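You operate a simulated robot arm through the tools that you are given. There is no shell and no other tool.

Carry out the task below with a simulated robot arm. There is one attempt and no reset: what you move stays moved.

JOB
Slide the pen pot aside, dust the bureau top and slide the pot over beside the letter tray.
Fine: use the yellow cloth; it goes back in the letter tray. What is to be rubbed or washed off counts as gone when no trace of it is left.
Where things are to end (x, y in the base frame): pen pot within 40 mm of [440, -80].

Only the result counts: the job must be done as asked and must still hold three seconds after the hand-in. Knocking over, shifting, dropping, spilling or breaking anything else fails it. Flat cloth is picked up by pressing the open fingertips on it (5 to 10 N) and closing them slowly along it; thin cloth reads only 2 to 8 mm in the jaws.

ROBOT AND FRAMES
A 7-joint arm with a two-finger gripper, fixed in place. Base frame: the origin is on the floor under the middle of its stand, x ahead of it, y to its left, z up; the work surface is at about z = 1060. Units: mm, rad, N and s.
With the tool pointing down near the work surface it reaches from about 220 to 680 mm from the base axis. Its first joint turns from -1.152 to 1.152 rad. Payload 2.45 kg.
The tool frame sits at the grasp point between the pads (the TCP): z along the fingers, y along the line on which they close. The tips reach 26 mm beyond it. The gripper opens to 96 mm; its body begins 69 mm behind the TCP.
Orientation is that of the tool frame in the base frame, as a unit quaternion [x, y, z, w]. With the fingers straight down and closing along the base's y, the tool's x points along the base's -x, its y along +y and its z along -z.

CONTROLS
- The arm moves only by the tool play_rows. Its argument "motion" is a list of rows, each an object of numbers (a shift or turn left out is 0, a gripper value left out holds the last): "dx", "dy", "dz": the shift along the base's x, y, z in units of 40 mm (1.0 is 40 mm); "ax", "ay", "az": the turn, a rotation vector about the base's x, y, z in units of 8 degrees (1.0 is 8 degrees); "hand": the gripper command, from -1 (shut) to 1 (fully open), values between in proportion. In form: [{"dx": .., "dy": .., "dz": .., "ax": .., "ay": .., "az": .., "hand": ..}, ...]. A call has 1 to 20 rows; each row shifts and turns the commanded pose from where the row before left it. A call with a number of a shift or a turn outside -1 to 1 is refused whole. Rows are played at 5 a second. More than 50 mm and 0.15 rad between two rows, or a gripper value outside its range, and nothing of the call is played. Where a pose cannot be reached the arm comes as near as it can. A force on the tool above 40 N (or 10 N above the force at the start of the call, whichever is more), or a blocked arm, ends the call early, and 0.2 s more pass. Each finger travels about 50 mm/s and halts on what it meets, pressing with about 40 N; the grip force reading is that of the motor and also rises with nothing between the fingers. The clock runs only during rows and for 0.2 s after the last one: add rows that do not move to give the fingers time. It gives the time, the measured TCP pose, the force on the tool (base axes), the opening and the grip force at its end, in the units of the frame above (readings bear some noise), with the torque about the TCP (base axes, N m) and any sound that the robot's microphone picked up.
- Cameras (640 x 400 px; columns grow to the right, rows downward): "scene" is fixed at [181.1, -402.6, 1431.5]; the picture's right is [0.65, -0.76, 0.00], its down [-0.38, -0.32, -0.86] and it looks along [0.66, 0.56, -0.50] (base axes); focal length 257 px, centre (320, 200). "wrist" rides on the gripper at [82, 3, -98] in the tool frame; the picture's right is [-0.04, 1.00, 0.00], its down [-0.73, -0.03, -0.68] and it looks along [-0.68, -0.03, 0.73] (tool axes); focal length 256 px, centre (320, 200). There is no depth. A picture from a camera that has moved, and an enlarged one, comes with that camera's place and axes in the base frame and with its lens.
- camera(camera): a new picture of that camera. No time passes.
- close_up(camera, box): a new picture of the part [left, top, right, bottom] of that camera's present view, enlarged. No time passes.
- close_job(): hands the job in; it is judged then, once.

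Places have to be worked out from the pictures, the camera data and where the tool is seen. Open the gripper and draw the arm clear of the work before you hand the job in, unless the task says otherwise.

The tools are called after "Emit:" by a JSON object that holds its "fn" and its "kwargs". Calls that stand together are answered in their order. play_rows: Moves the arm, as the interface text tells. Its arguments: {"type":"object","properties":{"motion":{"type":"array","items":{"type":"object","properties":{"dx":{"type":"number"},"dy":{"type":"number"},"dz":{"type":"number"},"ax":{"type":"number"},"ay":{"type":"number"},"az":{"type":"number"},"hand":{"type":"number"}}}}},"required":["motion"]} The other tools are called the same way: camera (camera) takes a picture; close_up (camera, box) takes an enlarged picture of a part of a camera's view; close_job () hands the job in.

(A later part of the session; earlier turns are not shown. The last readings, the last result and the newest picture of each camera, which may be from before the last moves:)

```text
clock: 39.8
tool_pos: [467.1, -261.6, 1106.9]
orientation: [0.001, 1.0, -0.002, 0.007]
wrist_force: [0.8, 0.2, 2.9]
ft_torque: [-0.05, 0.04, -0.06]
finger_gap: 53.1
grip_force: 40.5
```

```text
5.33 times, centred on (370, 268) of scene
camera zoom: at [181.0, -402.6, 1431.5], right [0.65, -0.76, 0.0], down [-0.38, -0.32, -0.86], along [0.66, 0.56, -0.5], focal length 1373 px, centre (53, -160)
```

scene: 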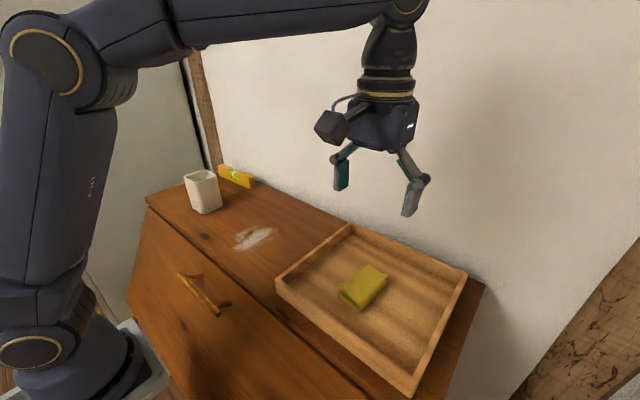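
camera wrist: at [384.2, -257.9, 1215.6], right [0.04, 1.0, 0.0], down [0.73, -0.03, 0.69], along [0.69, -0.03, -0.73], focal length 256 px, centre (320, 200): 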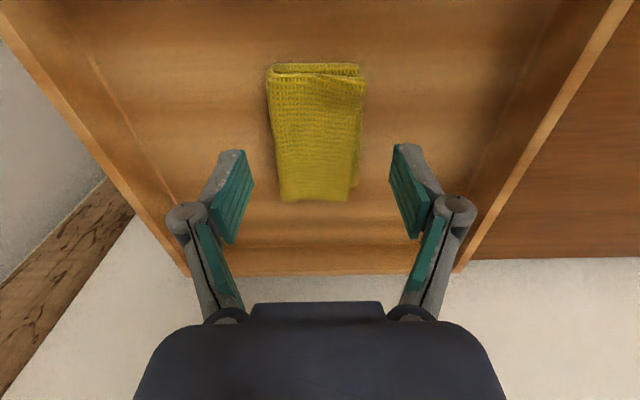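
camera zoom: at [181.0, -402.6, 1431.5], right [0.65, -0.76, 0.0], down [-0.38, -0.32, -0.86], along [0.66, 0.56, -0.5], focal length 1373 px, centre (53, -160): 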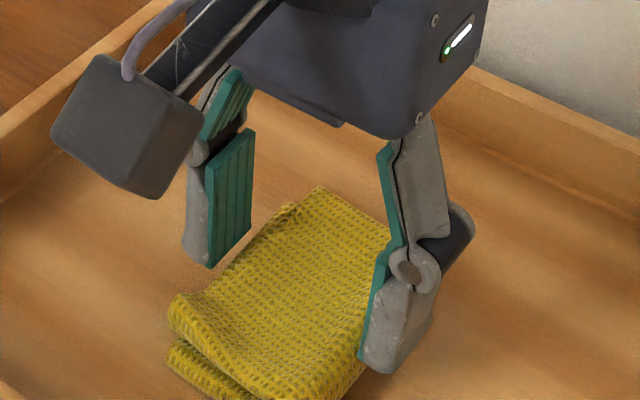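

The bundle holds firm at a 53 mm gap with a 40 N grip, so it can be carried from the sides. I'll lift slowly and check.

Emit:
{"fn": "play_rows", "kwargs": {"motion": [{"hand": -0.1}, {"dz": 0.05}, {"dz": 0.1}, {"dz": 0.15}, {"dz": 0.2}, {"dz": 0.2}, {}]}}

Emit:
{"fn": "camera", "kwargs": {"camera": "wrist"}}

Emit:
{"fn": "close_up", "kwargs": {"camera": "scene", "box": [270, 180, 470, 305]}}

```text
clock: 41.4
tool_pos: [467.3, -261.9, 1134.6]
orientation: [0.001, 1.0, -0.001, 0.007]
wrist_force: [0.1, 0.3, -0.4]
ft_torque: [-0.03, 0.02, -0.02]
finger_gap: 53.3
grip_force: 39.8
```

```text
taken
camera wrist: at [384.0, -258.1, 1230.8], right [0.04, 1.0, 0.0], down [0.73, -0.03, 0.69], along [0.69, -0.03, -0.73], focal length 256 px, centre (320, 200)
```

wrist: 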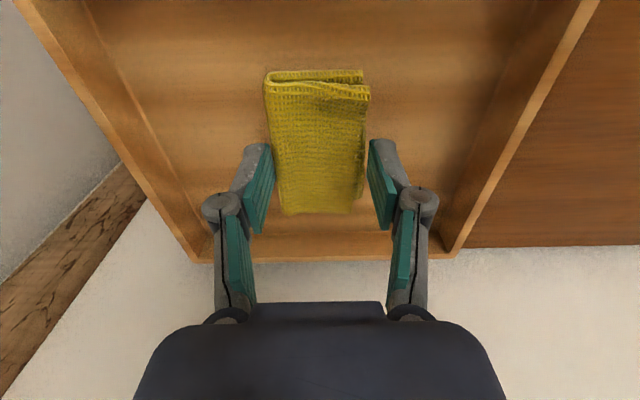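

```text
3.20 times, centred on (370, 242) of scene
camera zoom: at [181.1, -402.6, 1431.5], right [0.65, -0.76, 0.0], down [-0.38, -0.32, -0.86], along [0.66, 0.56, -0.5], focal length 824 px, centre (160, 64)
```

zoom: 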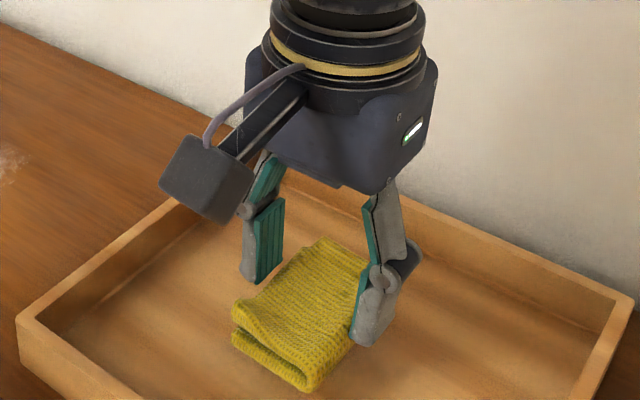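

The cloth came up with the gripper: the gap is steady at 53.3 mm and it has moved with the fingers. I'll raise it clear of the tray walls and carry it above the dust at about (442, 25).

Emit:
{"fn": "play_rows", "kwargs": {"motion": [{"dz": 0.5, "hand": -0.1}, {"dz": 0.6}, {"dx": -0.04, "dy": 0.3}, {"dx": -0.06, "dy": 0.6}, {"dx": -0.07, "dy": 0.75}, {"dx": -0.08, "dy": 0.75}, {"dx": -0.08, "dy": 0.75}, {"dx": -0.08, "dy": 0.75}, {"dx": -0.08, "dy": 0.75}, {"dx": -0.06, "dy": 0.75}, {"dx": -0.04, "dy": 0.75}, {"dx": -0.04, "dy": 0.6}, {"dy": 0.4}, {}]}}

Emit:
{"fn": "camera", "kwargs": {"camera": "wrist"}}

Emit:
{"fn": "camera", "kwargs": {"camera": "scene"}}

```text
clock: 44.4
tool_pos: [441.3, 24.6, 1176.9]
orientation: [0.001, 1.0, -0.002, 0.006]
wrist_force: [0.2, -0.4, -1.2]
ft_torque: [-0.01, 0.02, 0.02]
finger_gap: 53.2
grip_force: 39.8
```

```text
taken
camera wrist: at [358.4, 28.7, 1274.3], right [0.04, 1.0, 0.0], down [0.73, -0.03, 0.69], along [0.69, -0.03, -0.73], focal length 256 px, centre (320, 200)
```

wrist: 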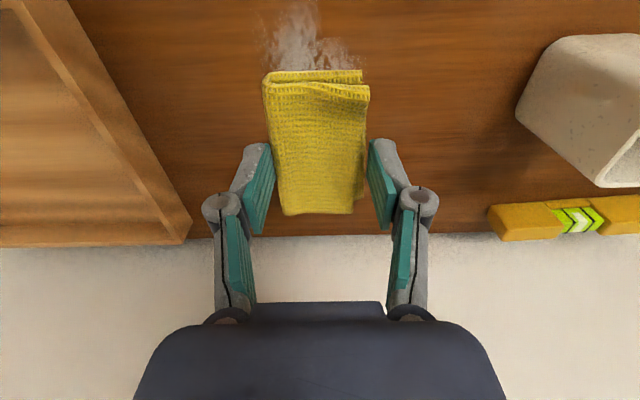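

```text
taken
```

scene: 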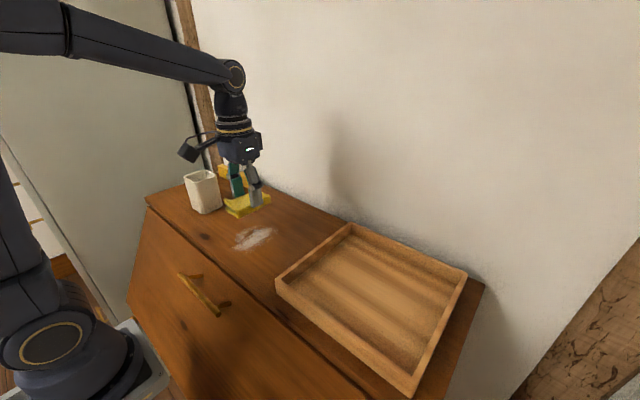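

The cloth is secure over the dust and now spans about x 394–480, y 4–47. I'll lower toward the surface, expecting contact near z ≈ 1101.

Emit:
{"fn": "play_rows", "kwargs": {"motion": [{"dz": -0.5, "hand": -0.1}, {"dz": -0.5}, {"dz": -0.4}, {"dz": -0.25}, {}]}}

Emit:
{"fn": "close_up", "kwargs": {"camera": "scene", "box": [160, 140, 360, 265]}}

```text
clock: 45.6
tool_pos: [441.1, 24.0, 1113.2]
orientation: [0.001, 1.0, -0.002, 0.007]
wrist_force: [-1.0, -0.3, -1.0]
ft_torque: [-0.02, 0.02, 0.0]
finger_gap: 53.1
grip_force: 40.2
```

```text
3.20 times, centred on (260, 202) of scene
camera zoom: at [181.1, -402.6, 1431.5], right [0.65, -0.76, 0.0], down [-0.38, -0.32, -0.86], along [0.66, 0.56, -0.5], focal length 824 px, centre (512, 192)
```

zoom: 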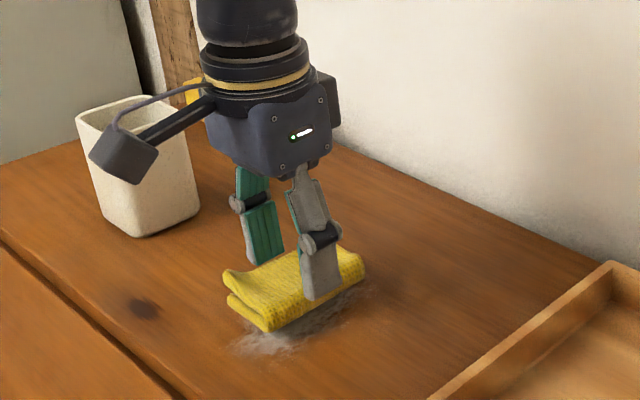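

No contact yet at z = 1113. I'll step down gently until the press shows.

Emit:
{"fn": "play_rows", "kwargs": {"motion": [{"dz": -0.08, "hand": -0.1}, {"dz": -0.06}, {"dz": -0.05}, {}]}}

```text
clock: 46.6
tool_pos: [443.0, 24.1, 1104.5]
orientation: [0.0, 1.0, -0.002, 0.006]
wrist_force: [-0.2, -0.6, -0.3]
ft_torque: [0.05, 0.04, 0.0]
finger_gap: 52.9
grip_force: 39.4
```

Emit:
{"fn": "play_rows", "kwargs": {"motion": [{"dz": -0.05, "hand": -0.1}, {"dz": -0.03}, {}]}}

```text
clock: 47.4
tool_pos: [442.6, 24.6, 1100.4]
orientation: [0.0, 1.0, -0.001, 0.006]
wrist_force: [0.0, 0.2, -0.1]
ft_torque: [0.02, -0.02, 0.01]
finger_gap: 53.1
grip_force: 39.7
```

Still no contact at z = 1100.4, so I'll keep stepping down.

Emit:
{"fn": "play_rows", "kwargs": {"motion": [{"dz": -0.05, "hand": -0.1}, {"dz": -0.03}, {}]}}

Emit:
{"fn": "close_up", "kwargs": {"camera": "scene", "box": [200, 170, 320, 245]}}

```text
clock: 48.2
tool_pos: [442.0, 24.3, 1098.9]
orientation: [0.0, 1.0, -0.001, 0.009]
wrist_force: [-8.1, 2.5, 39.3]
ft_torque: [0.09, 0.12, -0.02]
finger_gap: 53.1
grip_force: 39.9
```

```text
5.33 times, centred on (260, 208) of scene
camera zoom: at [180.3, -402.5, 1431.6], right [0.65, -0.76, 0.0], down [-0.38, -0.32, -0.87], along [0.66, 0.56, -0.5], focal length 1373 px, centre (640, 160)
```

zoom: 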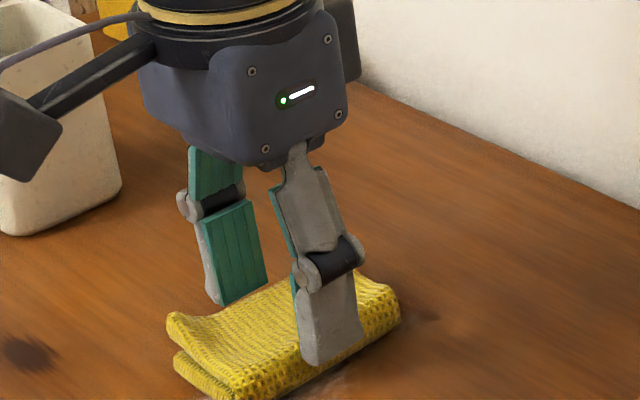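

Contact: 39 N at z ≈ 1099, which is too hard. I'll ease up about 2 mm to bring the press to roughly 8 N.

Emit:
{"fn": "play_rows", "kwargs": {"motion": [{"dz": 0.045, "hand": -0.1}, {}]}}

```text
clock: 48.8
tool_pos: [442.3, 24.2, 1098.2]
orientation: [0.0, 1.0, -0.002, 0.008]
wrist_force: [2.3, 4.3, 13.7]
ft_torque: [0.15, -0.52, 0.11]
finger_gap: 52.9
grip_force: 40.3
```

13.7 N now. I'll ease a hair more and start wiping along x across the patch at moderate press.

Emit:
{"fn": "play_rows", "kwargs": {"motion": [{"dx": 0.2, "dz": 0.01, "hand": -0.1}, {"dx": 0.25}, {"dx": 0.25}, {"dx": 0.1}, {"dx": -0.2}, {"dx": -0.25}, {"dx": -0.25}, {"dx": -0.25}, {"dx": -0.25}, {"dx": -0.25}, {"dx": -0.1}, {}]}}

Emit:
{"fn": "close_up", "kwargs": {"camera": "scene", "box": [180, 160, 340, 260]}}

Emit:
{"fn": "camera", "kwargs": {"camera": "wrist"}}

```text
clock: 51.4
tool_pos: [412.0, 25.2, 1099.3]
orientation: [0.0, 1.0, -0.002, 0.006]
wrist_force: [-0.4, 0.1, -1.3]
ft_torque: [0.01, 0.01, 0.0]
finger_gap: 52.9
grip_force: 40.1
```

```text
4.00 times, centred on (260, 210) of scene
camera zoom: at [181.1, -402.6, 1431.5], right [0.65, -0.76, 0.0], down [-0.38, -0.32, -0.86], along [0.66, 0.56, -0.5], focal length 1030 px, centre (560, 160)
```

zoom: 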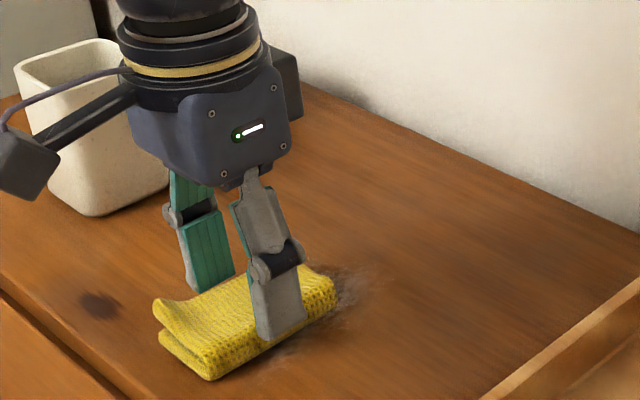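

```text
taken
camera wrist: at [328.8, 28.2, 1196.4], right [0.04, 1.0, 0.0], down [0.73, -0.03, 0.69], along [0.69, -0.03, -0.73], focal length 256 px, centre (320, 200)
```

wrist: 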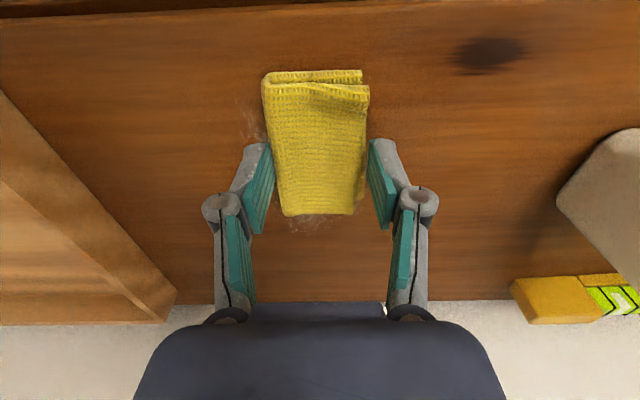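

The dust is thinner after that pass, but contact was lost at this end. I'll press about 1 mm lower and wipe on the right-hand (-y) side.

Emit:
{"fn": "play_rows", "kwargs": {"motion": [{"dz": -0.03, "hand": -0.1}, {"dy": -0.2}, {"dy": -0.25}, {"dy": -0.15}, {"dx": 0.25}, {"dx": 0.25}, {"dx": 0.25}, {"dx": 0.25}, {"dx": 0.25}, {"dx": 0.25}, {"dx": 0.15}, {}]}}

Emit:
{"fn": "close_up", "kwargs": {"camera": "scene", "box": [180, 160, 340, 260]}}

Emit:
{"fn": "camera", "kwargs": {"camera": "wrist"}}

```text
clock: 54.0
tool_pos: [480.6, 0.9, 1098.1]
orientation: [0.0, 1.0, -0.002, 0.006]
wrist_force: [-3.2, 0.4, 7.7]
ft_torque: [0.01, -0.1, 0.01]
finger_gap: 53.0
grip_force: 40.2
```

```text
4.00 times, centred on (260, 210) of scene
camera zoom: at [180.8, -402.6, 1431.5], right [0.65, -0.76, 0.0], down [-0.38, -0.32, -0.87], along [0.66, 0.56, -0.5], focal length 1030 px, centre (560, 160)
```

zoom: 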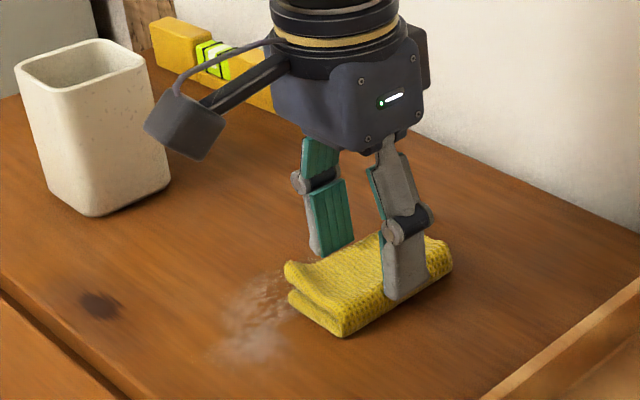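

```text
taken
camera wrist: at [396.0, 3.9, 1195.7], right [0.04, 1.0, 0.0], down [0.73, -0.03, 0.69], along [0.69, -0.03, -0.73], focal length 256 px, centre (320, 200)
```

wrist: 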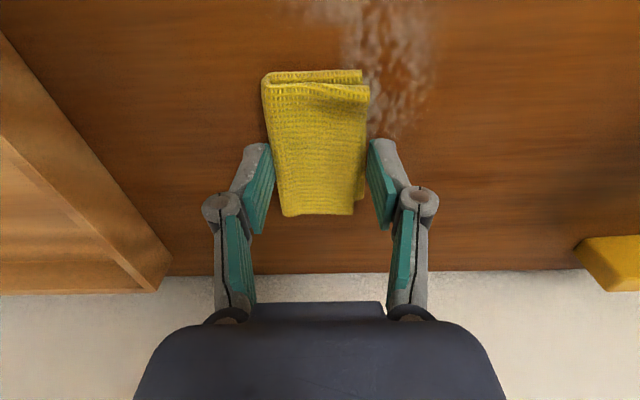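

The press is good at 7.7 N and the right side is clearing. What's left lies around x 395–470, y 10–55, so I'll wipe back at y ≈ 21 and out again at y ≈ 41.

Emit:
{"fn": "play_rows", "kwargs": {"motion": [{"dy": 0.25, "hand": -0.1}, {"dy": 0.25}, {"dx": -0.27}, {"dx": -0.27}, {"dx": -0.27}, {"dx": -0.27}, {"dx": -0.27}, {"dx": -0.27}, {"dx": -0.27}, {"dy": 0.25, "dz": -0.006}, {"dy": 0.25}, {"dx": 0.27}, {"dx": 0.27}, {"dx": 0.27}, {"dx": 0.27}, {"dx": 0.27}, {"dx": 0.27}, {"dx": 0.27}, {}]}}

Emit:
{"fn": "close_up", "kwargs": {"camera": "scene", "box": [180, 160, 340, 260]}}

Emit:
{"fn": "camera", "kwargs": {"camera": "wrist"}}

```text
clock: 58.0
tool_pos: [477.4, 40.4, 1099.0]
orientation: [0.001, 1.0, -0.001, 0.006]
wrist_force: [-4.4, 0.5, 8.1]
ft_torque: [0.05, 0.09, 0.01]
finger_gap: 52.8
grip_force: 39.9
```

```text
4.00 times, centred on (260, 210) of scene
camera zoom: at [180.9, -402.6, 1431.5], right [0.65, -0.76, 0.0], down [-0.38, -0.32, -0.87], along [0.66, 0.56, -0.5], focal length 1030 px, centre (560, 160)
```

zoom: 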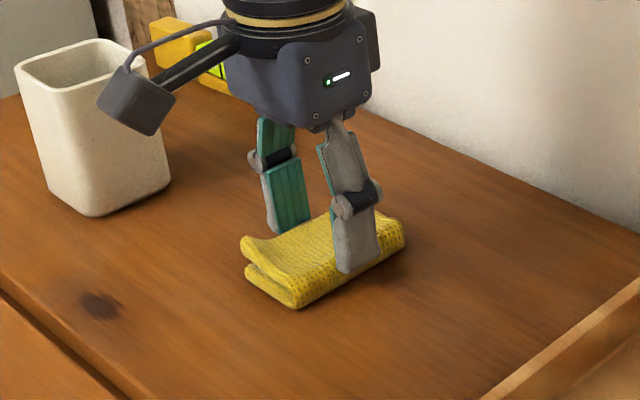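

```text
taken
camera wrist: at [394.6, 44.0, 1195.4], right [0.04, 1.0, 0.0], down [0.73, -0.03, 0.69], along [0.69, -0.03, -0.73], focal length 256 px, centre (320, 200)
```

wrist: 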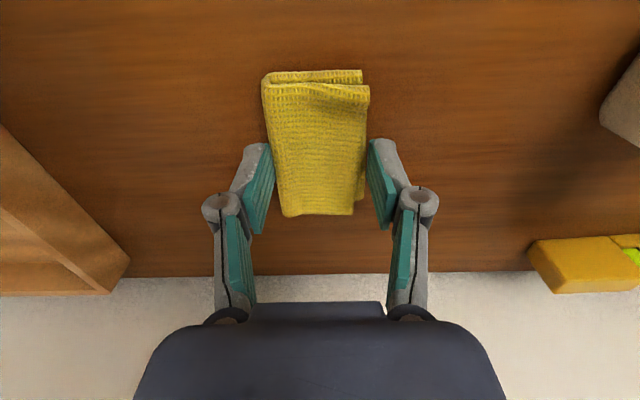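

The visible dust is gone. To leave no faint trace I'll do overlapping extra passes around the edges, first at y ≈ 58 and then at y ≈ 30.

Emit:
{"fn": "play_rows", "kwargs": {"motion": [{"dx": 0.2, "dy": 0.2, "hand": -0.1}, {"dx": 0.1, "dy": 0.25}, {"dx": -0.27}, {"dx": -0.27}, {"dx": -0.27}, {"dx": -0.27}, {"dx": -0.27}, {"dx": -0.27}, {"dx": -0.27}, {"dx": -0.27}, {"dy": -0.25}, {"dy": -0.25}, {"dy": -0.2}, {"dx": 0.27}, {"dx": 0.27}, {"dx": 0.27}, {"dx": 0.27}, {"dx": 0.27}, {"dx": 0.27}, {"dx": 0.27}]}}

Emit:
{"fn": "close_up", "kwargs": {"camera": "scene", "box": [180, 160, 340, 260]}}

```text
clock: 62.2
tool_pos: [479.3, 29.6, 1097.6]
orientation: [0.0, 1.0, -0.001, 0.005]
wrist_force: [-2.2, 0.0, 5.2]
ft_torque: [0.04, -0.07, 0.02]
finger_gap: 53.0
grip_force: 39.9
```

```text
4.00 times, centred on (260, 210) of scene
camera zoom: at [180.9, -402.6, 1431.5], right [0.65, -0.76, 0.0], down [-0.38, -0.32, -0.86], along [0.66, 0.56, -0.5], focal length 1030 px, centre (560, 160)
```

zoom: 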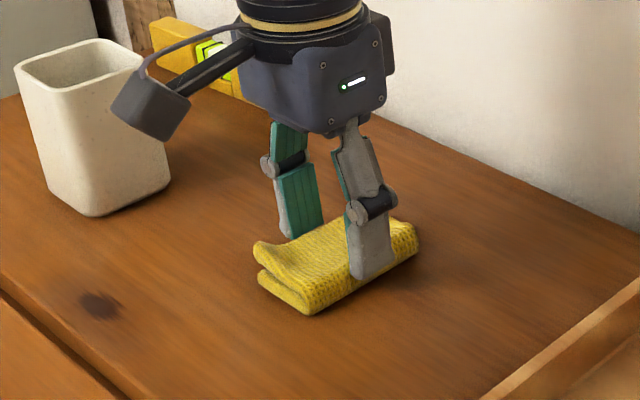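

The press is steady at 5 N. I'll wipe the far end and the right-hand side (y ≈ 10, then y ≈ -10) once more with overlap.

Emit:
{"fn": "play_rows", "kwargs": {"motion": [{"dx": 0.27, "dz": -0.006, "hand": -0.1}, {"dy": -0.25}, {"dy": -0.25}, {"dx": -0.27}, {"dx": -0.27}, {"dx": -0.27}, {"dx": -0.27}, {"dx": -0.27}, {"dx": -0.27}, {"dx": -0.27}, {"dx": -0.27}, {"dy": -0.25}, {"dy": -0.25}, {"dx": 0.27}, {"dx": 0.27}, {"dx": 0.27}, {"dx": 0.27}, {"dx": 0.27}, {"dx": 0.27}, {"dx": 0.27}]}}

Emit:
{"fn": "close_up", "kwargs": {"camera": "scene", "box": [180, 160, 340, 260]}}

```text
clock: 66.4
tool_pos: [478.4, -10.1, 1098.8]
orientation: [0.001, 1.0, -0.001, 0.006]
wrist_force: [-5.7, 0.1, 10.3]
ft_torque: [-0.01, 0.19, 0.0]
finger_gap: 53.2
grip_force: 40.2
```

```text
4.00 times, centred on (260, 210) of scene
camera zoom: at [180.8, -402.6, 1431.5], right [0.65, -0.76, 0.0], down [-0.38, -0.32, -0.87], along [0.66, 0.56, -0.5], focal length 1030 px, centre (560, 160)
```

zoom: 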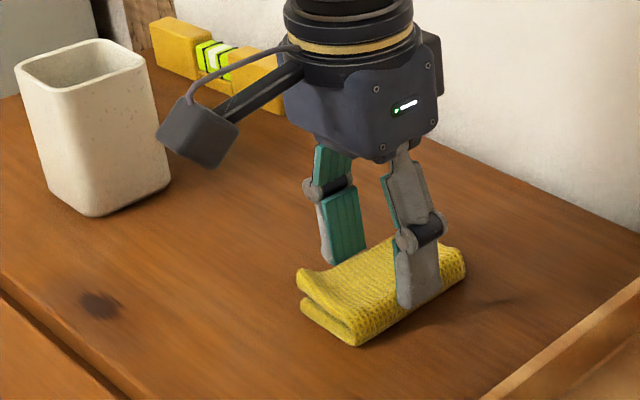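

The patch looks clean. I'll lift the cloth and carry it back toward the tray, and look at the bare bureau top on the way.

Emit:
{"fn": "play_rows", "kwargs": {"motion": [{"dz": 0.3, "hand": -0.1}, {"dz": 0.7}, {"dz": 0.9}, {"dx": -0.03, "dy": -0.4}, {"dx": -0.05, "dy": -0.7}, {"dx": -0.05, "dy": -0.75}, {"dx": -0.05, "dy": -0.75}, {"dx": -0.05, "dy": -0.75}, {"dx": -0.03, "dy": -0.75}, {"dy": -0.75}, {"dy": -0.75}, {"dy": -0.5}, {"dy": -0.25}, {}]}}

Emit:
{"fn": "camera", "kwargs": {"camera": "scene"}}

Emit:
{"fn": "close_up", "kwargs": {"camera": "scene", "box": [180, 190, 340, 290]}}

Emit:
{"fn": "camera", "kwargs": {"camera": "wrist"}}

```text
clock: 69.4
tool_pos: [468.6, -262.9, 1173.6]
orientation: [0.0, 1.0, -0.001, 0.006]
wrist_force: [0.3, 0.0, -0.6]
ft_torque: [-0.03, 0.0, 0.02]
finger_gap: 53.0
grip_force: 40.3
```

```text
taken
```

scene: 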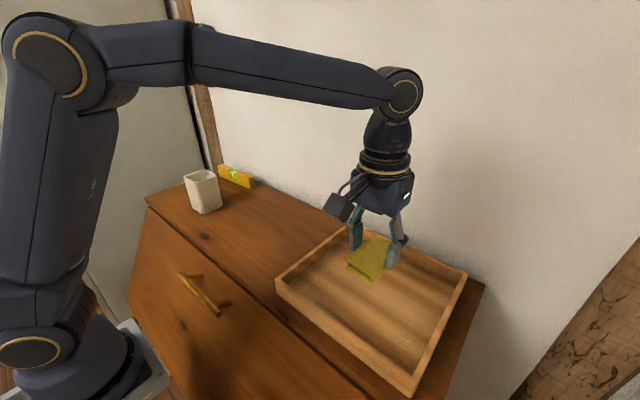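

```text
4.00 times, centred on (260, 240) of scene
camera zoom: at [181.1, -402.6, 1431.5], right [0.65, -0.76, 0.0], down [-0.38, -0.32, -0.86], along [0.66, 0.56, -0.5], focal length 1030 px, centre (560, 40)
```

zoom: 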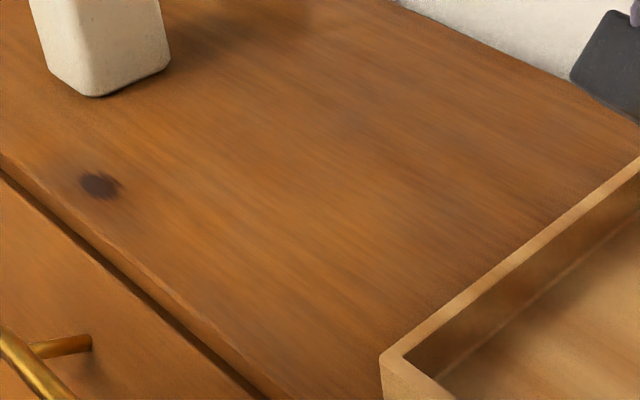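

```text
taken
camera wrist: at [385.8, -261.1, 1270.6], right [0.04, 1.0, 0.0], down [0.73, -0.03, 0.69], along [0.69, -0.03, -0.73], focal length 256 px, centre (320, 200)
```

wrist: 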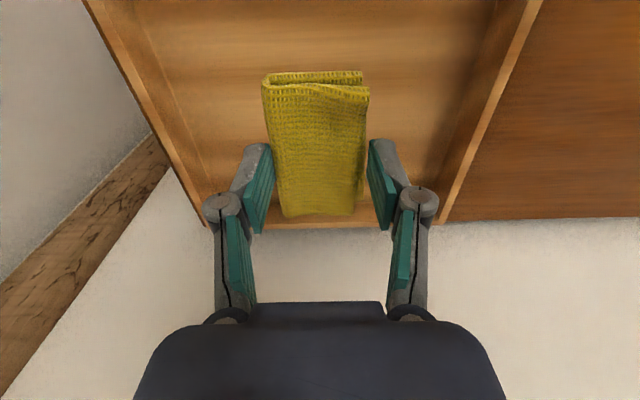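

From here the bureau top looks clean. I'll zoom in on the former dust area and the pot's track before letting go of the cloth.

Emit:
{"fn": "close_up", "kwargs": {"camera": "scene", "box": [220, 215, 300, 265]}}

Emit:
{"fn": "close_up", "kwargs": {"camera": "scene", "box": [190, 180, 270, 230]}}

Emit:
{"fn": "close_up", "kwargs": {"camera": "wrist", "box": [440, 0, 640, 125]}}

```text
8.00 times, centred on (260, 240) of scene
camera zoom: at [181.1, -402.6, 1431.5], right [0.65, -0.76, 0.0], down [-0.38, -0.32, -0.86], along [0.66, 0.56, -0.5], focal length 2059 px, centre (800, -120)
```

zoom: 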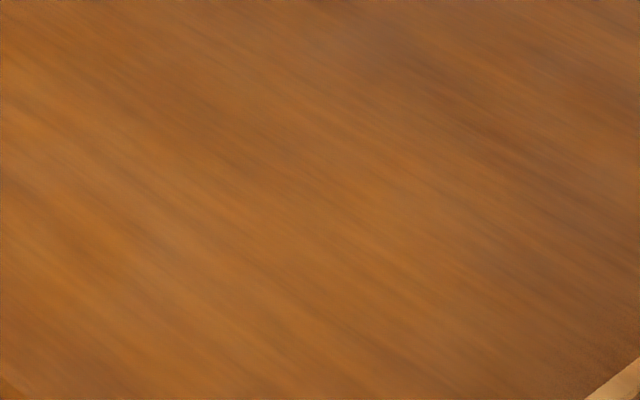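

```text
8.00 times, centred on (230, 205) of scene
camera zoom: at [181.1, -402.6, 1431.5], right [0.65, -0.76, 0.0], down [-0.38, -0.32, -0.86], along [0.66, 0.56, -0.5], focal length 2059 px, centre (1040, 160)
```

zoom: 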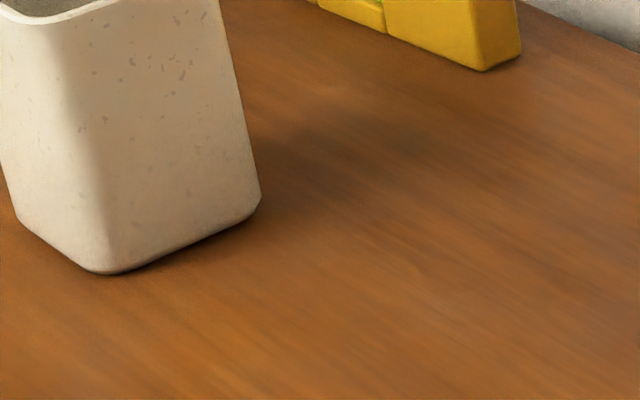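

```text
3.20 times, centred on (540, 62) of wrist
camera zoom: at [385.8, -261.1, 1270.6], right [0.04, 1.0, 0.0], down [0.73, -0.03, 0.69], along [0.69, -0.03, -0.73], focal length 819 px, centre (-384, 640)
```

zoom: 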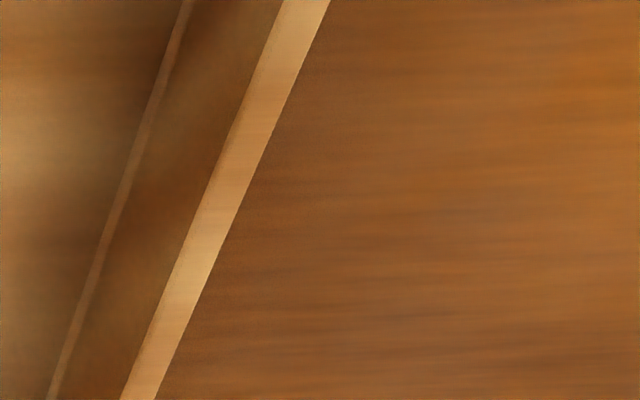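

The top is clean with no trace visible. I'll lower the cloth back where it was in the tray, expecting contact near z ≈ 1106.

Emit:
{"fn": "play_rows", "kwargs": {"motion": [{"dz": -0.5, "hand": -0.1}, {"dz": -0.5}, {"dz": -0.35}, {"dz": -0.2}, {}]}}

```text
clock: 70.6
tool_pos: [468.7, -263.3, 1111.0]
orientation: [0.0, 1.0, -0.002, 0.006]
wrist_force: [-0.5, -0.7, -0.1]
ft_torque: [-0.01, -0.03, 0.0]
finger_gap: 52.7
grip_force: 40.5
```

Emit:
{"fn": "play_rows", "kwargs": {"motion": [{"dz": -0.05, "hand": -0.1}, {"dz": -0.03}, {"dz": -0.02}, {}]}}

```text
clock: 71.6
tool_pos: [470.1, -263.7, 1109.1]
orientation: [0.001, 1.0, -0.002, 0.006]
wrist_force: [0.3, -0.3, 0.1]
ft_torque: [0.0, -0.03, 0.0]
finger_gap: 52.8
grip_force: 40.4
```

No contact yet at about z = 1108, so I'll go down a little more.

Emit:
{"fn": "play_rows", "kwargs": {"motion": [{"dz": -0.03, "hand": -0.1}, {"dz": -0.02}, {}]}}

```text
clock: 72.4
tool_pos: [470.7, -263.3, 1105.3]
orientation: [0.001, 1.0, -0.001, 0.007]
wrist_force: [-0.5, 0.7, 0.0]
ft_torque: [0.01, 0.01, 0.01]
finger_gap: 53.0
grip_force: 40.0
```

Emit:
{"fn": "play_rows", "kwargs": {"motion": [{"dz": -0.025, "hand": -0.1}, {}]}}

```text
clock: 73.0
tool_pos: [470.0, -263.0, 1105.2]
orientation: [0.001, 1.0, -0.001, 0.007]
wrist_force: [-0.1, -0.2, -0.6]
ft_torque: [-0.02, 0.02, 0.0]
finger_gap: 53.1
grip_force: 40.5
```

Emit:
{"fn": "play_rows", "kwargs": {"motion": [{"dz": -0.025, "hand": -0.1}, {}]}}

Emit:
{"fn": "close_up", "kwargs": {"camera": "scene", "box": [310, 230, 430, 305]}}

```text
clock: 73.6
tool_pos: [469.8, -264.5, 1104.3]
orientation: [0.001, 1.0, -0.002, 0.007]
wrist_force: [-0.7, -0.1, -0.1]
ft_torque: [-0.06, 0.0, 0.0]
finger_gap: 53.0
grip_force: 39.7
```

```text
5.33 times, centred on (370, 268) of scene
camera zoom: at [181.1, -402.6, 1431.5], right [0.65, -0.76, 0.0], down [-0.38, -0.32, -0.86], along [0.66, 0.56, -0.5], focal length 1373 px, centre (53, -160)
```

zoom: 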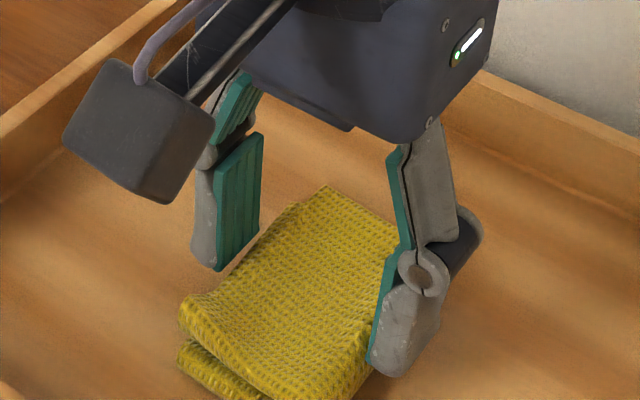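

Still no contact force at z = 1104, though the cloth looks within a millimetre or two of the floor. I'll take one more small step.

Emit:
{"fn": "play_rows", "kwargs": {"motion": [{"dz": -0.025, "hand": -0.1}, {}]}}

```text
clock: 74.2
tool_pos: [468.7, -263.7, 1105.0]
orientation: [0.002, 1.0, -0.003, 0.007]
wrist_force: [-1.9, 0.6, 9.4]
ft_torque: [0.08, 0.06, 0.01]
finger_gap: 53.2
grip_force: 40.3
```

The cloth is on the tray floor (9 N press). I'll ease half a millimetre and open slowly.

Emit:
{"fn": "play_rows", "kwargs": {"motion": [{"dz": 0.012, "hand": -0.1}, {"hand": 0.12}, {"hand": 0.2}, {"hand": 0.35}, {"hand": 0.5}, {"hand": 0.7}, {"hand": 0.7}, {}]}}

Emit:
{"fn": "camera", "kwargs": {"camera": "wrist"}}

Emit:
{"fn": "close_up", "kwargs": {"camera": "scene", "box": [270, 190, 470, 315]}}

```text
clock: 76.0
tool_pos: [469.1, -263.1, 1104.6]
orientation: [0.001, 1.0, -0.002, 0.005]
wrist_force: [-0.1, -0.2, -0.1]
ft_torque: [0.0, 0.01, 0.02]
finger_gap: 81.5
grip_force: 0.1
```

```text
taken
camera wrist: at [386.0, -260.2, 1200.8], right [0.04, 1.0, 0.0], down [0.73, -0.03, 0.69], along [0.69, -0.03, -0.73], focal length 256 px, centre (320, 200)
```

wrist: 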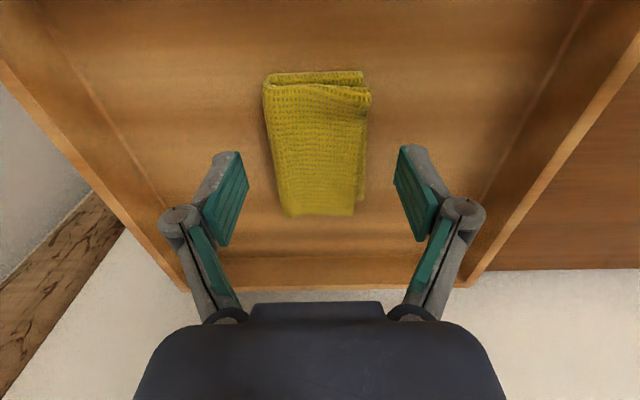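

```text
3.20 times, centred on (370, 252) of scene
camera zoom: at [181.1, -402.6, 1431.5], right [0.65, -0.76, 0.0], down [-0.38, -0.32, -0.86], along [0.66, 0.56, -0.5], focal length 824 px, centre (160, 32)
```

zoom: 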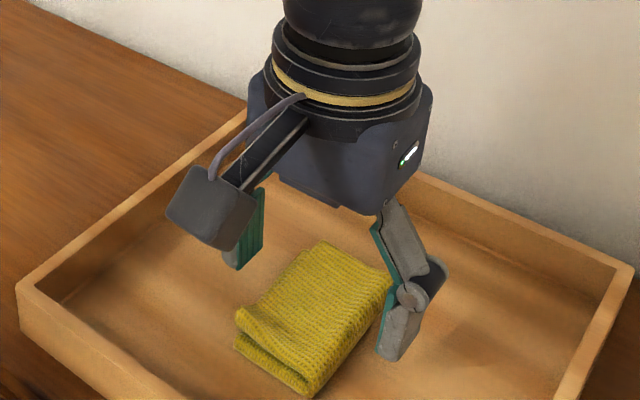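

The cloth is back in the tray and released. I'll go straight up and travel to above the pot at (438, 221).

Emit:
{"fn": "play_rows", "kwargs": {"motion": [{"dz": 0.5, "hand": 0.7}, {"dz": 0.85}, {"dz": 0.95, "hand": 1}, {"dz": 0.95}, {"dz": 0.6}, {"dx": -0.05, "dy": 0.85}, {"dx": -0.06, "dy": 0.9}, {"dx": -0.06, "dy": 0.9}, {"dx": -0.06, "dy": 0.9}, {"dx": -0.06, "dy": 0.9}, {"dx": -0.06, "dy": 0.9}, {"dx": -0.06, "dy": 0.9}, {"dx": -0.06, "dy": 0.9}, {"dx": -0.06, "dy": 0.9}, {"dx": -0.06, "dy": 0.9}, {"dx": -0.06, "dy": 0.9}, {"dx": -0.06, "dy": 0.9}, {"dx": -0.06, "dy": 0.9}, {"dy": 0.45}, {}]}}

Emit:
{"fn": "camera", "kwargs": {"camera": "wrist"}}

Emit:
{"fn": "camera", "kwargs": {"camera": "scene"}}

```text
clock: 80.2
tool_pos: [437.3, 219.9, 1256.6]
orientation: [0.001, 1.0, -0.001, 0.006]
wrist_force: [-0.1, 0.3, -0.9]
ft_torque: [0.0, 0.0, 0.0]
finger_gap: 96.0
grip_force: 0.1
```

```text
taken
camera wrist: at [354.2, 222.9, 1353.4], right [0.04, 1.0, 0.0], down [0.73, -0.03, 0.69], along [0.69, -0.03, -0.73], focal length 256 px, centre (320, 200)
```

wrist: 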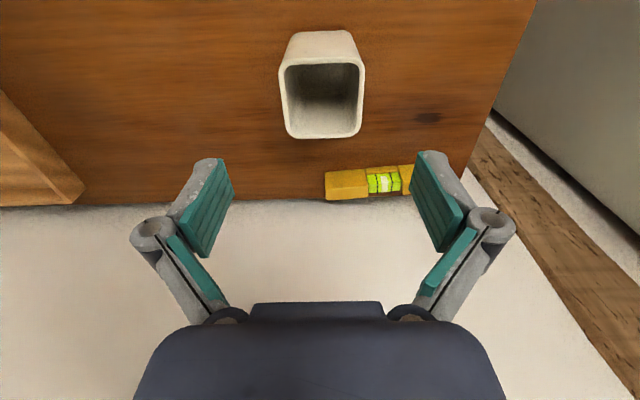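

```text
taken
```

scene: 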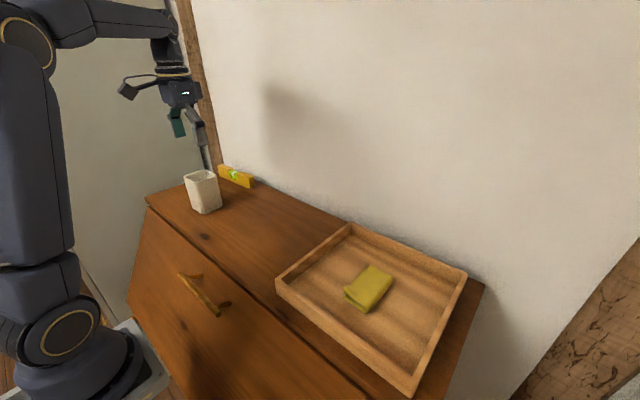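

The wrist view now takes in the former dust spot, around pixel (139, 78). I'll check it closely before lowering over the pot.

Emit:
{"fn": "close_up", "kwargs": {"camera": "wrist", "box": [60, 0, 280, 138]}}

Emit:
{"fn": "play_rows", "kwargs": {"motion": [{"dz": -0.6, "hand": 1}, {"dz": -0.7}, {"dz": -0.7}, {"dz": -0.6}, {"dz": -0.36}, {}]}}

Emit:
{"fn": "camera", "kwargs": {"camera": "wrist"}}

```text
2.90 times, centred on (170, 69) of wrist
camera zoom: at [354.2, 222.9, 1353.4], right [0.04, 1.0, 0.0], down [0.73, -0.03, 0.69], along [0.69, -0.03, -0.73], focal length 742 px, centre (755, 580)
```

zoom: 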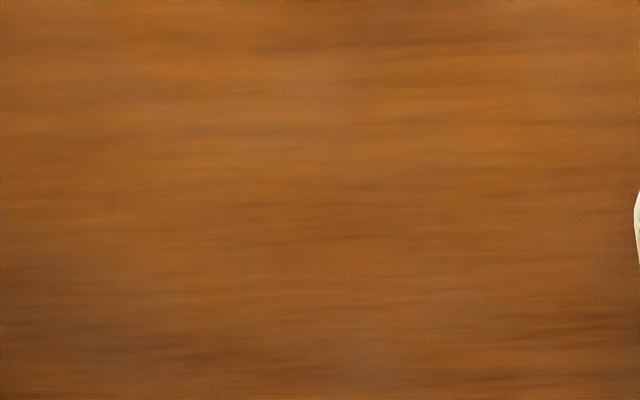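

```text
clock: 81.6
tool_pos: [438.4, 221.0, 1139.9]
orientation: [0.001, 1.0, -0.002, 0.006]
wrist_force: [-0.3, 0.0, 0.4]
ft_torque: [-0.02, -0.01, -0.01]
finger_gap: 95.9
grip_force: 0.0
```

```text
taken
camera wrist: at [355.1, 224.3, 1236.4], right [0.04, 1.0, 0.0], down [0.73, -0.03, 0.69], along [0.69, -0.03, -0.73], focal length 256 px, centre (320, 200)
```

wrist: 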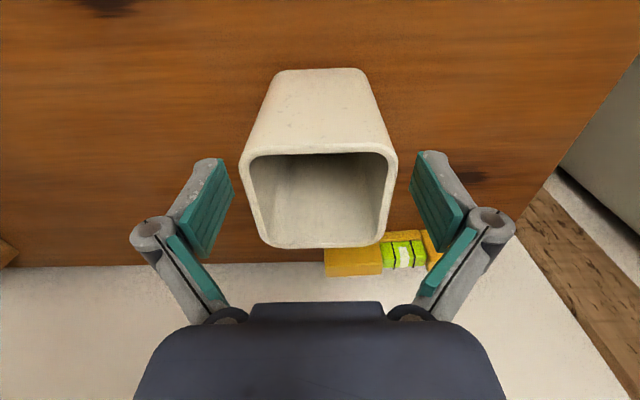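

The pads straddle the pot correctly. Two spots in that last close-up looked very slightly lighter, so I'll zoom in on that area to be sure it's just wood grain.

Emit:
{"fn": "close_up", "kwargs": {"camera": "wrist", "box": [0, 0, 240, 150]}}

Emit:
{"fn": "close_up", "kwargs": {"camera": "scene", "box": [200, 200, 330, 281]}}

Emit:
{"fn": "close_up", "kwargs": {"camera": "scene", "box": [225, 215, 285, 252]}}

```text
2.67 times, centred on (120, 75) of wrist
camera zoom: at [355.1, 224.3, 1236.4], right [0.04, 1.0, 0.0], down [0.73, -0.03, 0.69], along [0.69, -0.03, -0.73], focal length 683 px, centre (853, 533)
```

zoom: 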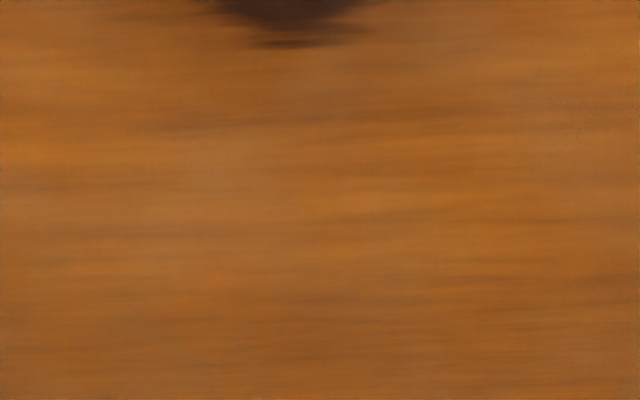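

```text
4.92 times, centred on (265, 240) of scene
camera zoom: at [181.1, -402.6, 1431.5], right [0.65, -0.76, 0.0], down [-0.38, -0.32, -0.86], along [0.66, 0.56, -0.5], focal length 1267 px, centre (591, 1)
```

zoom: 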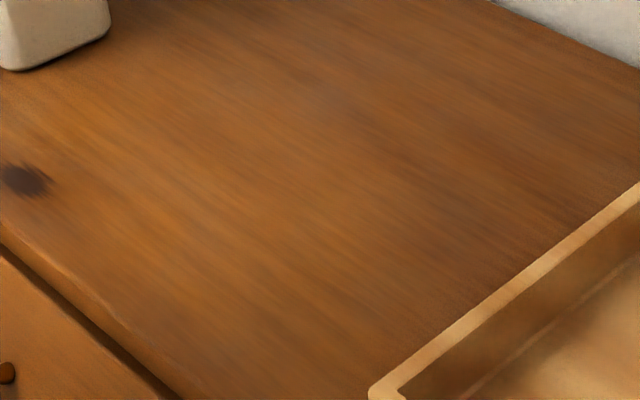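

```text
10.67 times, centred on (255, 234) of scene
camera zoom: at [181.1, -402.6, 1431.5], right [0.65, -0.76, 0.0], down [-0.38, -0.32, -0.86], along [0.66, 0.56, -0.5], focal length 2745 px, centre (1013, -157)
```

zoom: 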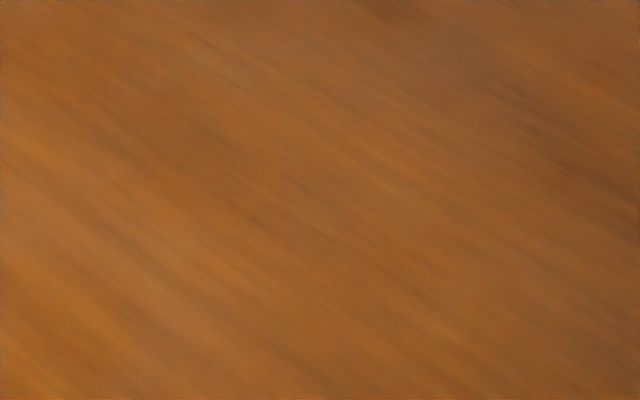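

There's a very faint lighter haze near (500, 53) and (396, 77). I'll compare those spots with untouched wood to tell grain from residue.

Emit:
{"fn": "close_up", "kwargs": {"camera": "scene", "box": [250, 205, 290, 230]}}

Emit:
{"fn": "close_up", "kwargs": {"camera": "scene", "box": [205, 225, 245, 250]}}

Emit:
{"fn": "close_up", "kwargs": {"camera": "scene", "box": [280, 205, 340, 242]}}

Emit:
{"fn": "close_up", "kwargs": {"camera": "scene", "box": [140, 170, 340, 295]}}

```text
16.00 times, centred on (270, 218) of scene
camera zoom: at [181.1, -402.6, 1431.5], right [0.65, -0.76, 0.0], down [-0.38, -0.32, -0.86], along [0.66, 0.56, -0.5], focal length 4118 px, centre (1120, -80)
```

zoom: 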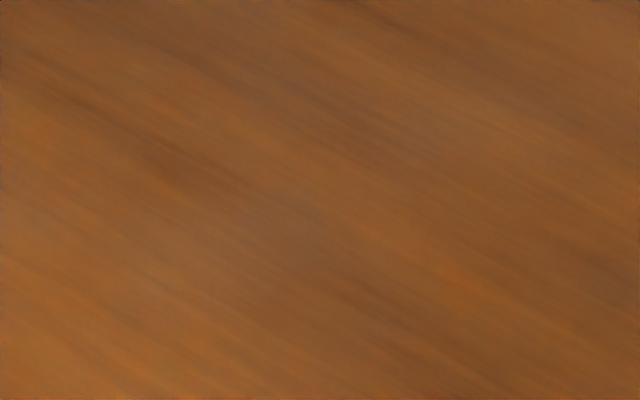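

```text
16.00 times, centred on (225, 238) of scene
camera zoom: at [181.1, -402.6, 1431.5], right [0.65, -0.76, 0.0], down [-0.38, -0.32, -0.86], along [0.66, 0.56, -0.5], focal length 4118 px, centre (1840, -400)
```

zoom: 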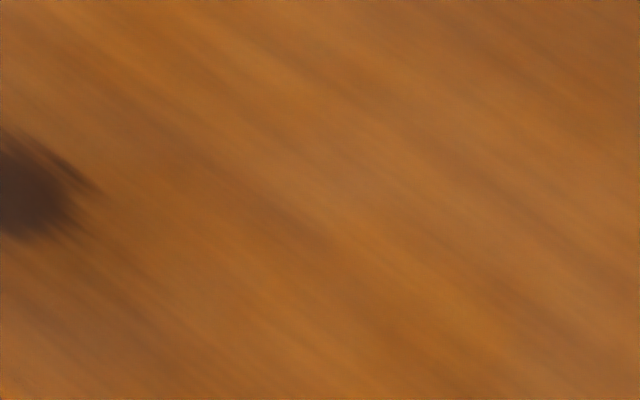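

```text
10.67 times, centred on (310, 224) of scene
camera zoom: at [181.1, -402.6, 1431.5], right [0.65, -0.76, 0.0], down [-0.38, -0.32, -0.86], along [0.66, 0.56, -0.5], focal length 2745 px, centre (427, -51)
```

zoom: 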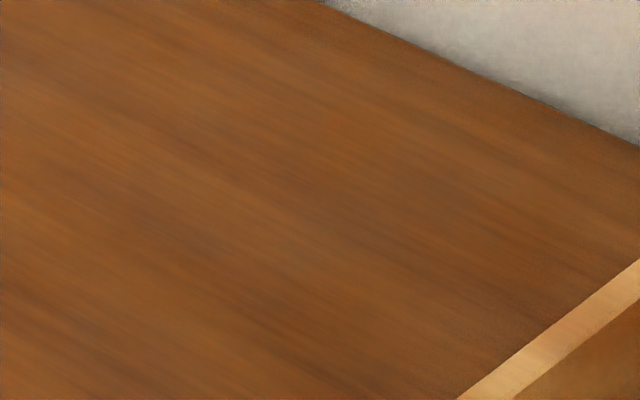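

```text
3.20 times, centred on (240, 232) of scene
camera zoom: at [181.1, -402.6, 1431.5], right [0.65, -0.76, 0.0], down [-0.38, -0.32, -0.86], along [0.66, 0.56, -0.5], focal length 824 px, centre (576, 96)
```

zoom: 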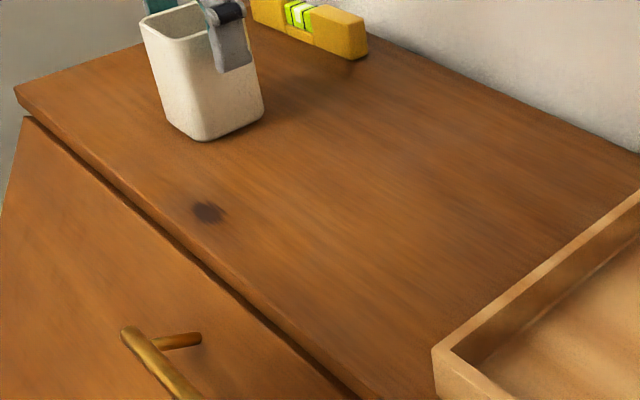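

The spots look like smooth grain, but I want a closer look before moving the pot back. I'll rise and hover the wrist camera low over the wiped area.

Emit:
{"fn": "play_rows", "kwargs": {"motion": [{"dz": 0.6, "hand": 1}, {"dz": 0.8}, {"dz": 0.6}, {"dx": -0.05, "dy": -0.8}, {"dx": -0.1, "dy": -0.9}, {"dx": -0.1, "dy": -0.9}, {"dx": -0.1, "dy": -0.9}, {"dx": -0.1, "dy": -0.9}, {"dy": -0.5}, {"dz": -0.7}, {"dz": -0.3}, {}]}}

Emit:
{"fn": "camera", "kwargs": {"camera": "wrist"}}

Emit:
{"fn": "close_up", "kwargs": {"camera": "wrist", "box": [200, 0, 440, 150]}}

Emit:
{"fn": "close_up", "kwargs": {"camera": "wrist", "box": [230, 110, 410, 222]}}

```text
clock: 84.2
tool_pos: [419.3, 25.6, 1177.5]
orientation: [0.0, 1.0, -0.001, 0.006]
wrist_force: [0.5, -0.3, -0.9]
ft_torque: [0.02, 0.03, 0.02]
finger_gap: 96.0
grip_force: 0.0
```

```text
taken
camera wrist: at [336.7, 28.1, 1275.0], right [0.04, 1.0, 0.0], down [0.73, -0.03, 0.69], along [0.69, -0.03, -0.73], focal length 256 px, centre (320, 200)
```

wrist: 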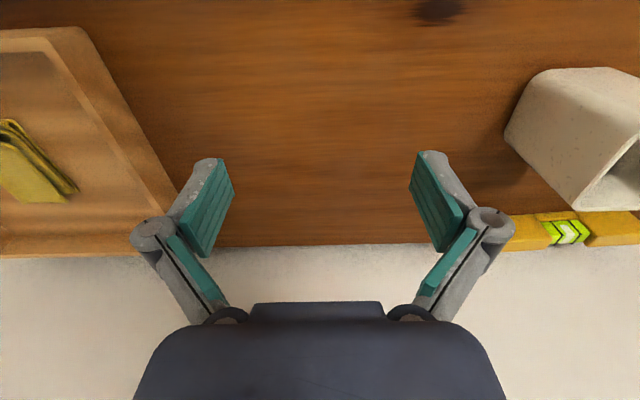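

```text
2.67 times, centred on (320, 75) of wrist
camera zoom: at [336.7, 28.1, 1275.0], right [0.04, 1.0, 0.0], down [0.73, -0.03, 0.69], along [0.69, -0.03, -0.73], focal length 683 px, centre (320, 533)
```

zoom: 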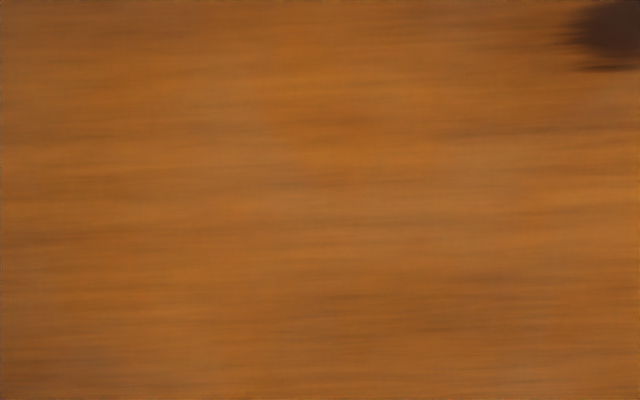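

```text
3.56 times, centred on (320, 166) of wrist
camera zoom: at [336.7, 28.1, 1275.0], right [0.04, 1.0, 0.0], down [0.73, -0.03, 0.69], along [0.69, -0.03, -0.73], focal length 910 px, centre (320, 321)
```

zoom: 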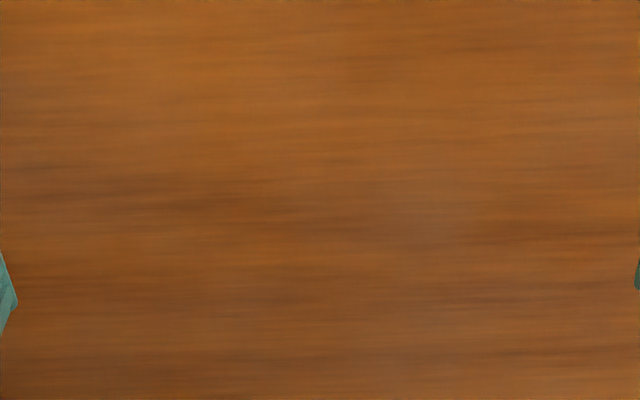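

I see soft lighter blotches, including at (536, 45), which was never dusty or wiped. To confirm it's the wood's own mottling, I'll compare with wood far outside the patch.

Emit:
{"fn": "close_up", "kwargs": {"camera": "wrist", "box": [400, 20, 520, 95]}}

Emit:
{"fn": "close_up", "kwargs": {"camera": "wrist", "box": [120, 20, 240, 95]}}

Emit:
{"fn": "close_up", "kwargs": {"camera": "wrist", "box": [260, 30, 380, 105]}}

Emit:
{"fn": "close_up", "kwargs": {"camera": "wrist", "box": [260, 100, 380, 175]}}

```text
5.33 times, centred on (460, 58) of wrist
camera zoom: at [336.7, 28.1, 1275.0], right [0.04, 1.0, 0.0], down [0.73, -0.03, 0.69], along [0.69, -0.03, -0.73], focal length 1365 px, centre (-427, 960)
```

zoom: 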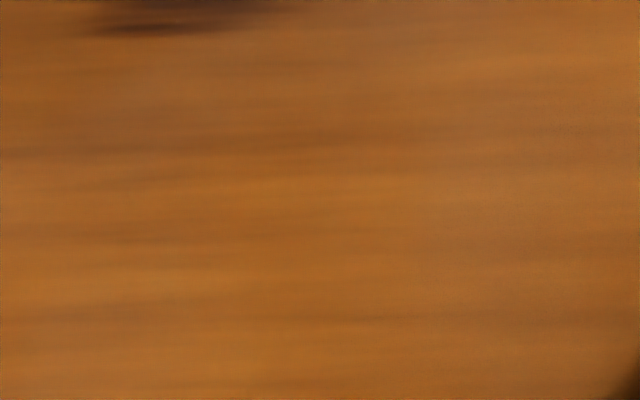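

```text
5.33 times, centred on (180, 58) of wrist
camera zoom: at [336.7, 28.1, 1275.0], right [0.04, 1.0, 0.0], down [0.73, -0.03, 0.69], along [0.69, -0.03, -0.73], focal length 1365 px, centre (1067, 960)
```

zoom: 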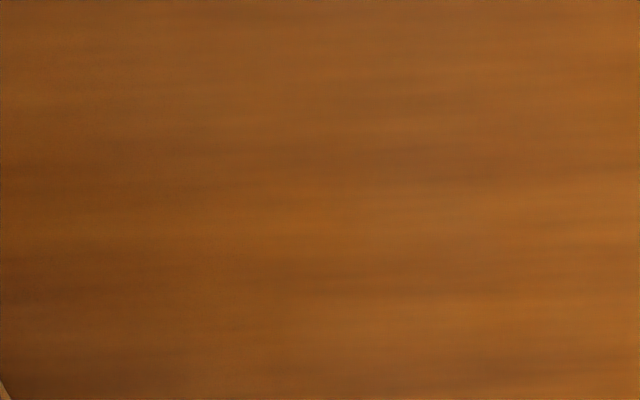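

```text
5.33 times, centred on (320, 68) of wrist
camera zoom: at [336.7, 28.1, 1275.0], right [0.04, 1.0, 0.0], down [0.73, -0.03, 0.69], along [0.69, -0.03, -0.73], focal length 1365 px, centre (320, 907)
```

zoom: 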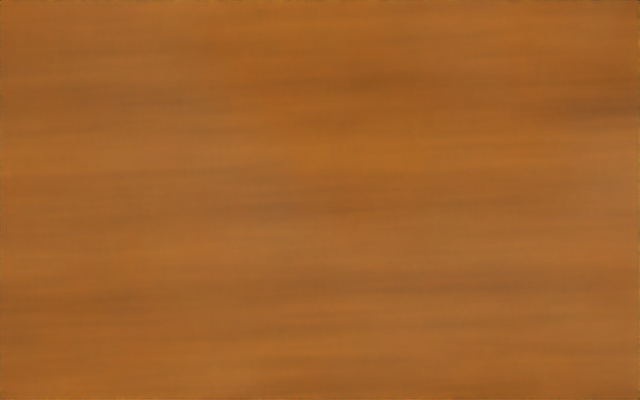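

```text
5.33 times, centred on (320, 138) of wrist
camera zoom: at [336.7, 28.1, 1275.0], right [0.04, 1.0, 0.0], down [0.73, -0.03, 0.69], along [0.69, -0.03, -0.73], focal length 1365 px, centre (320, 533)
```

zoom: 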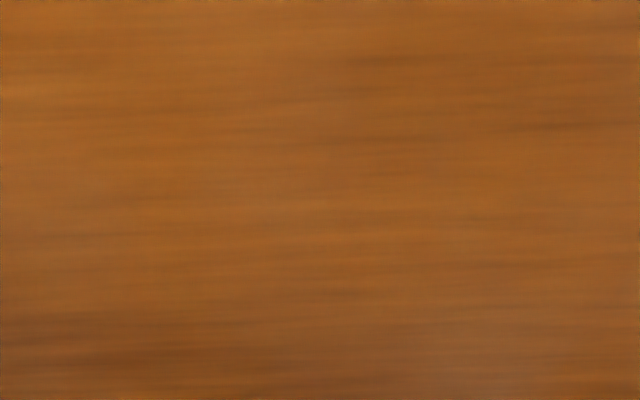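

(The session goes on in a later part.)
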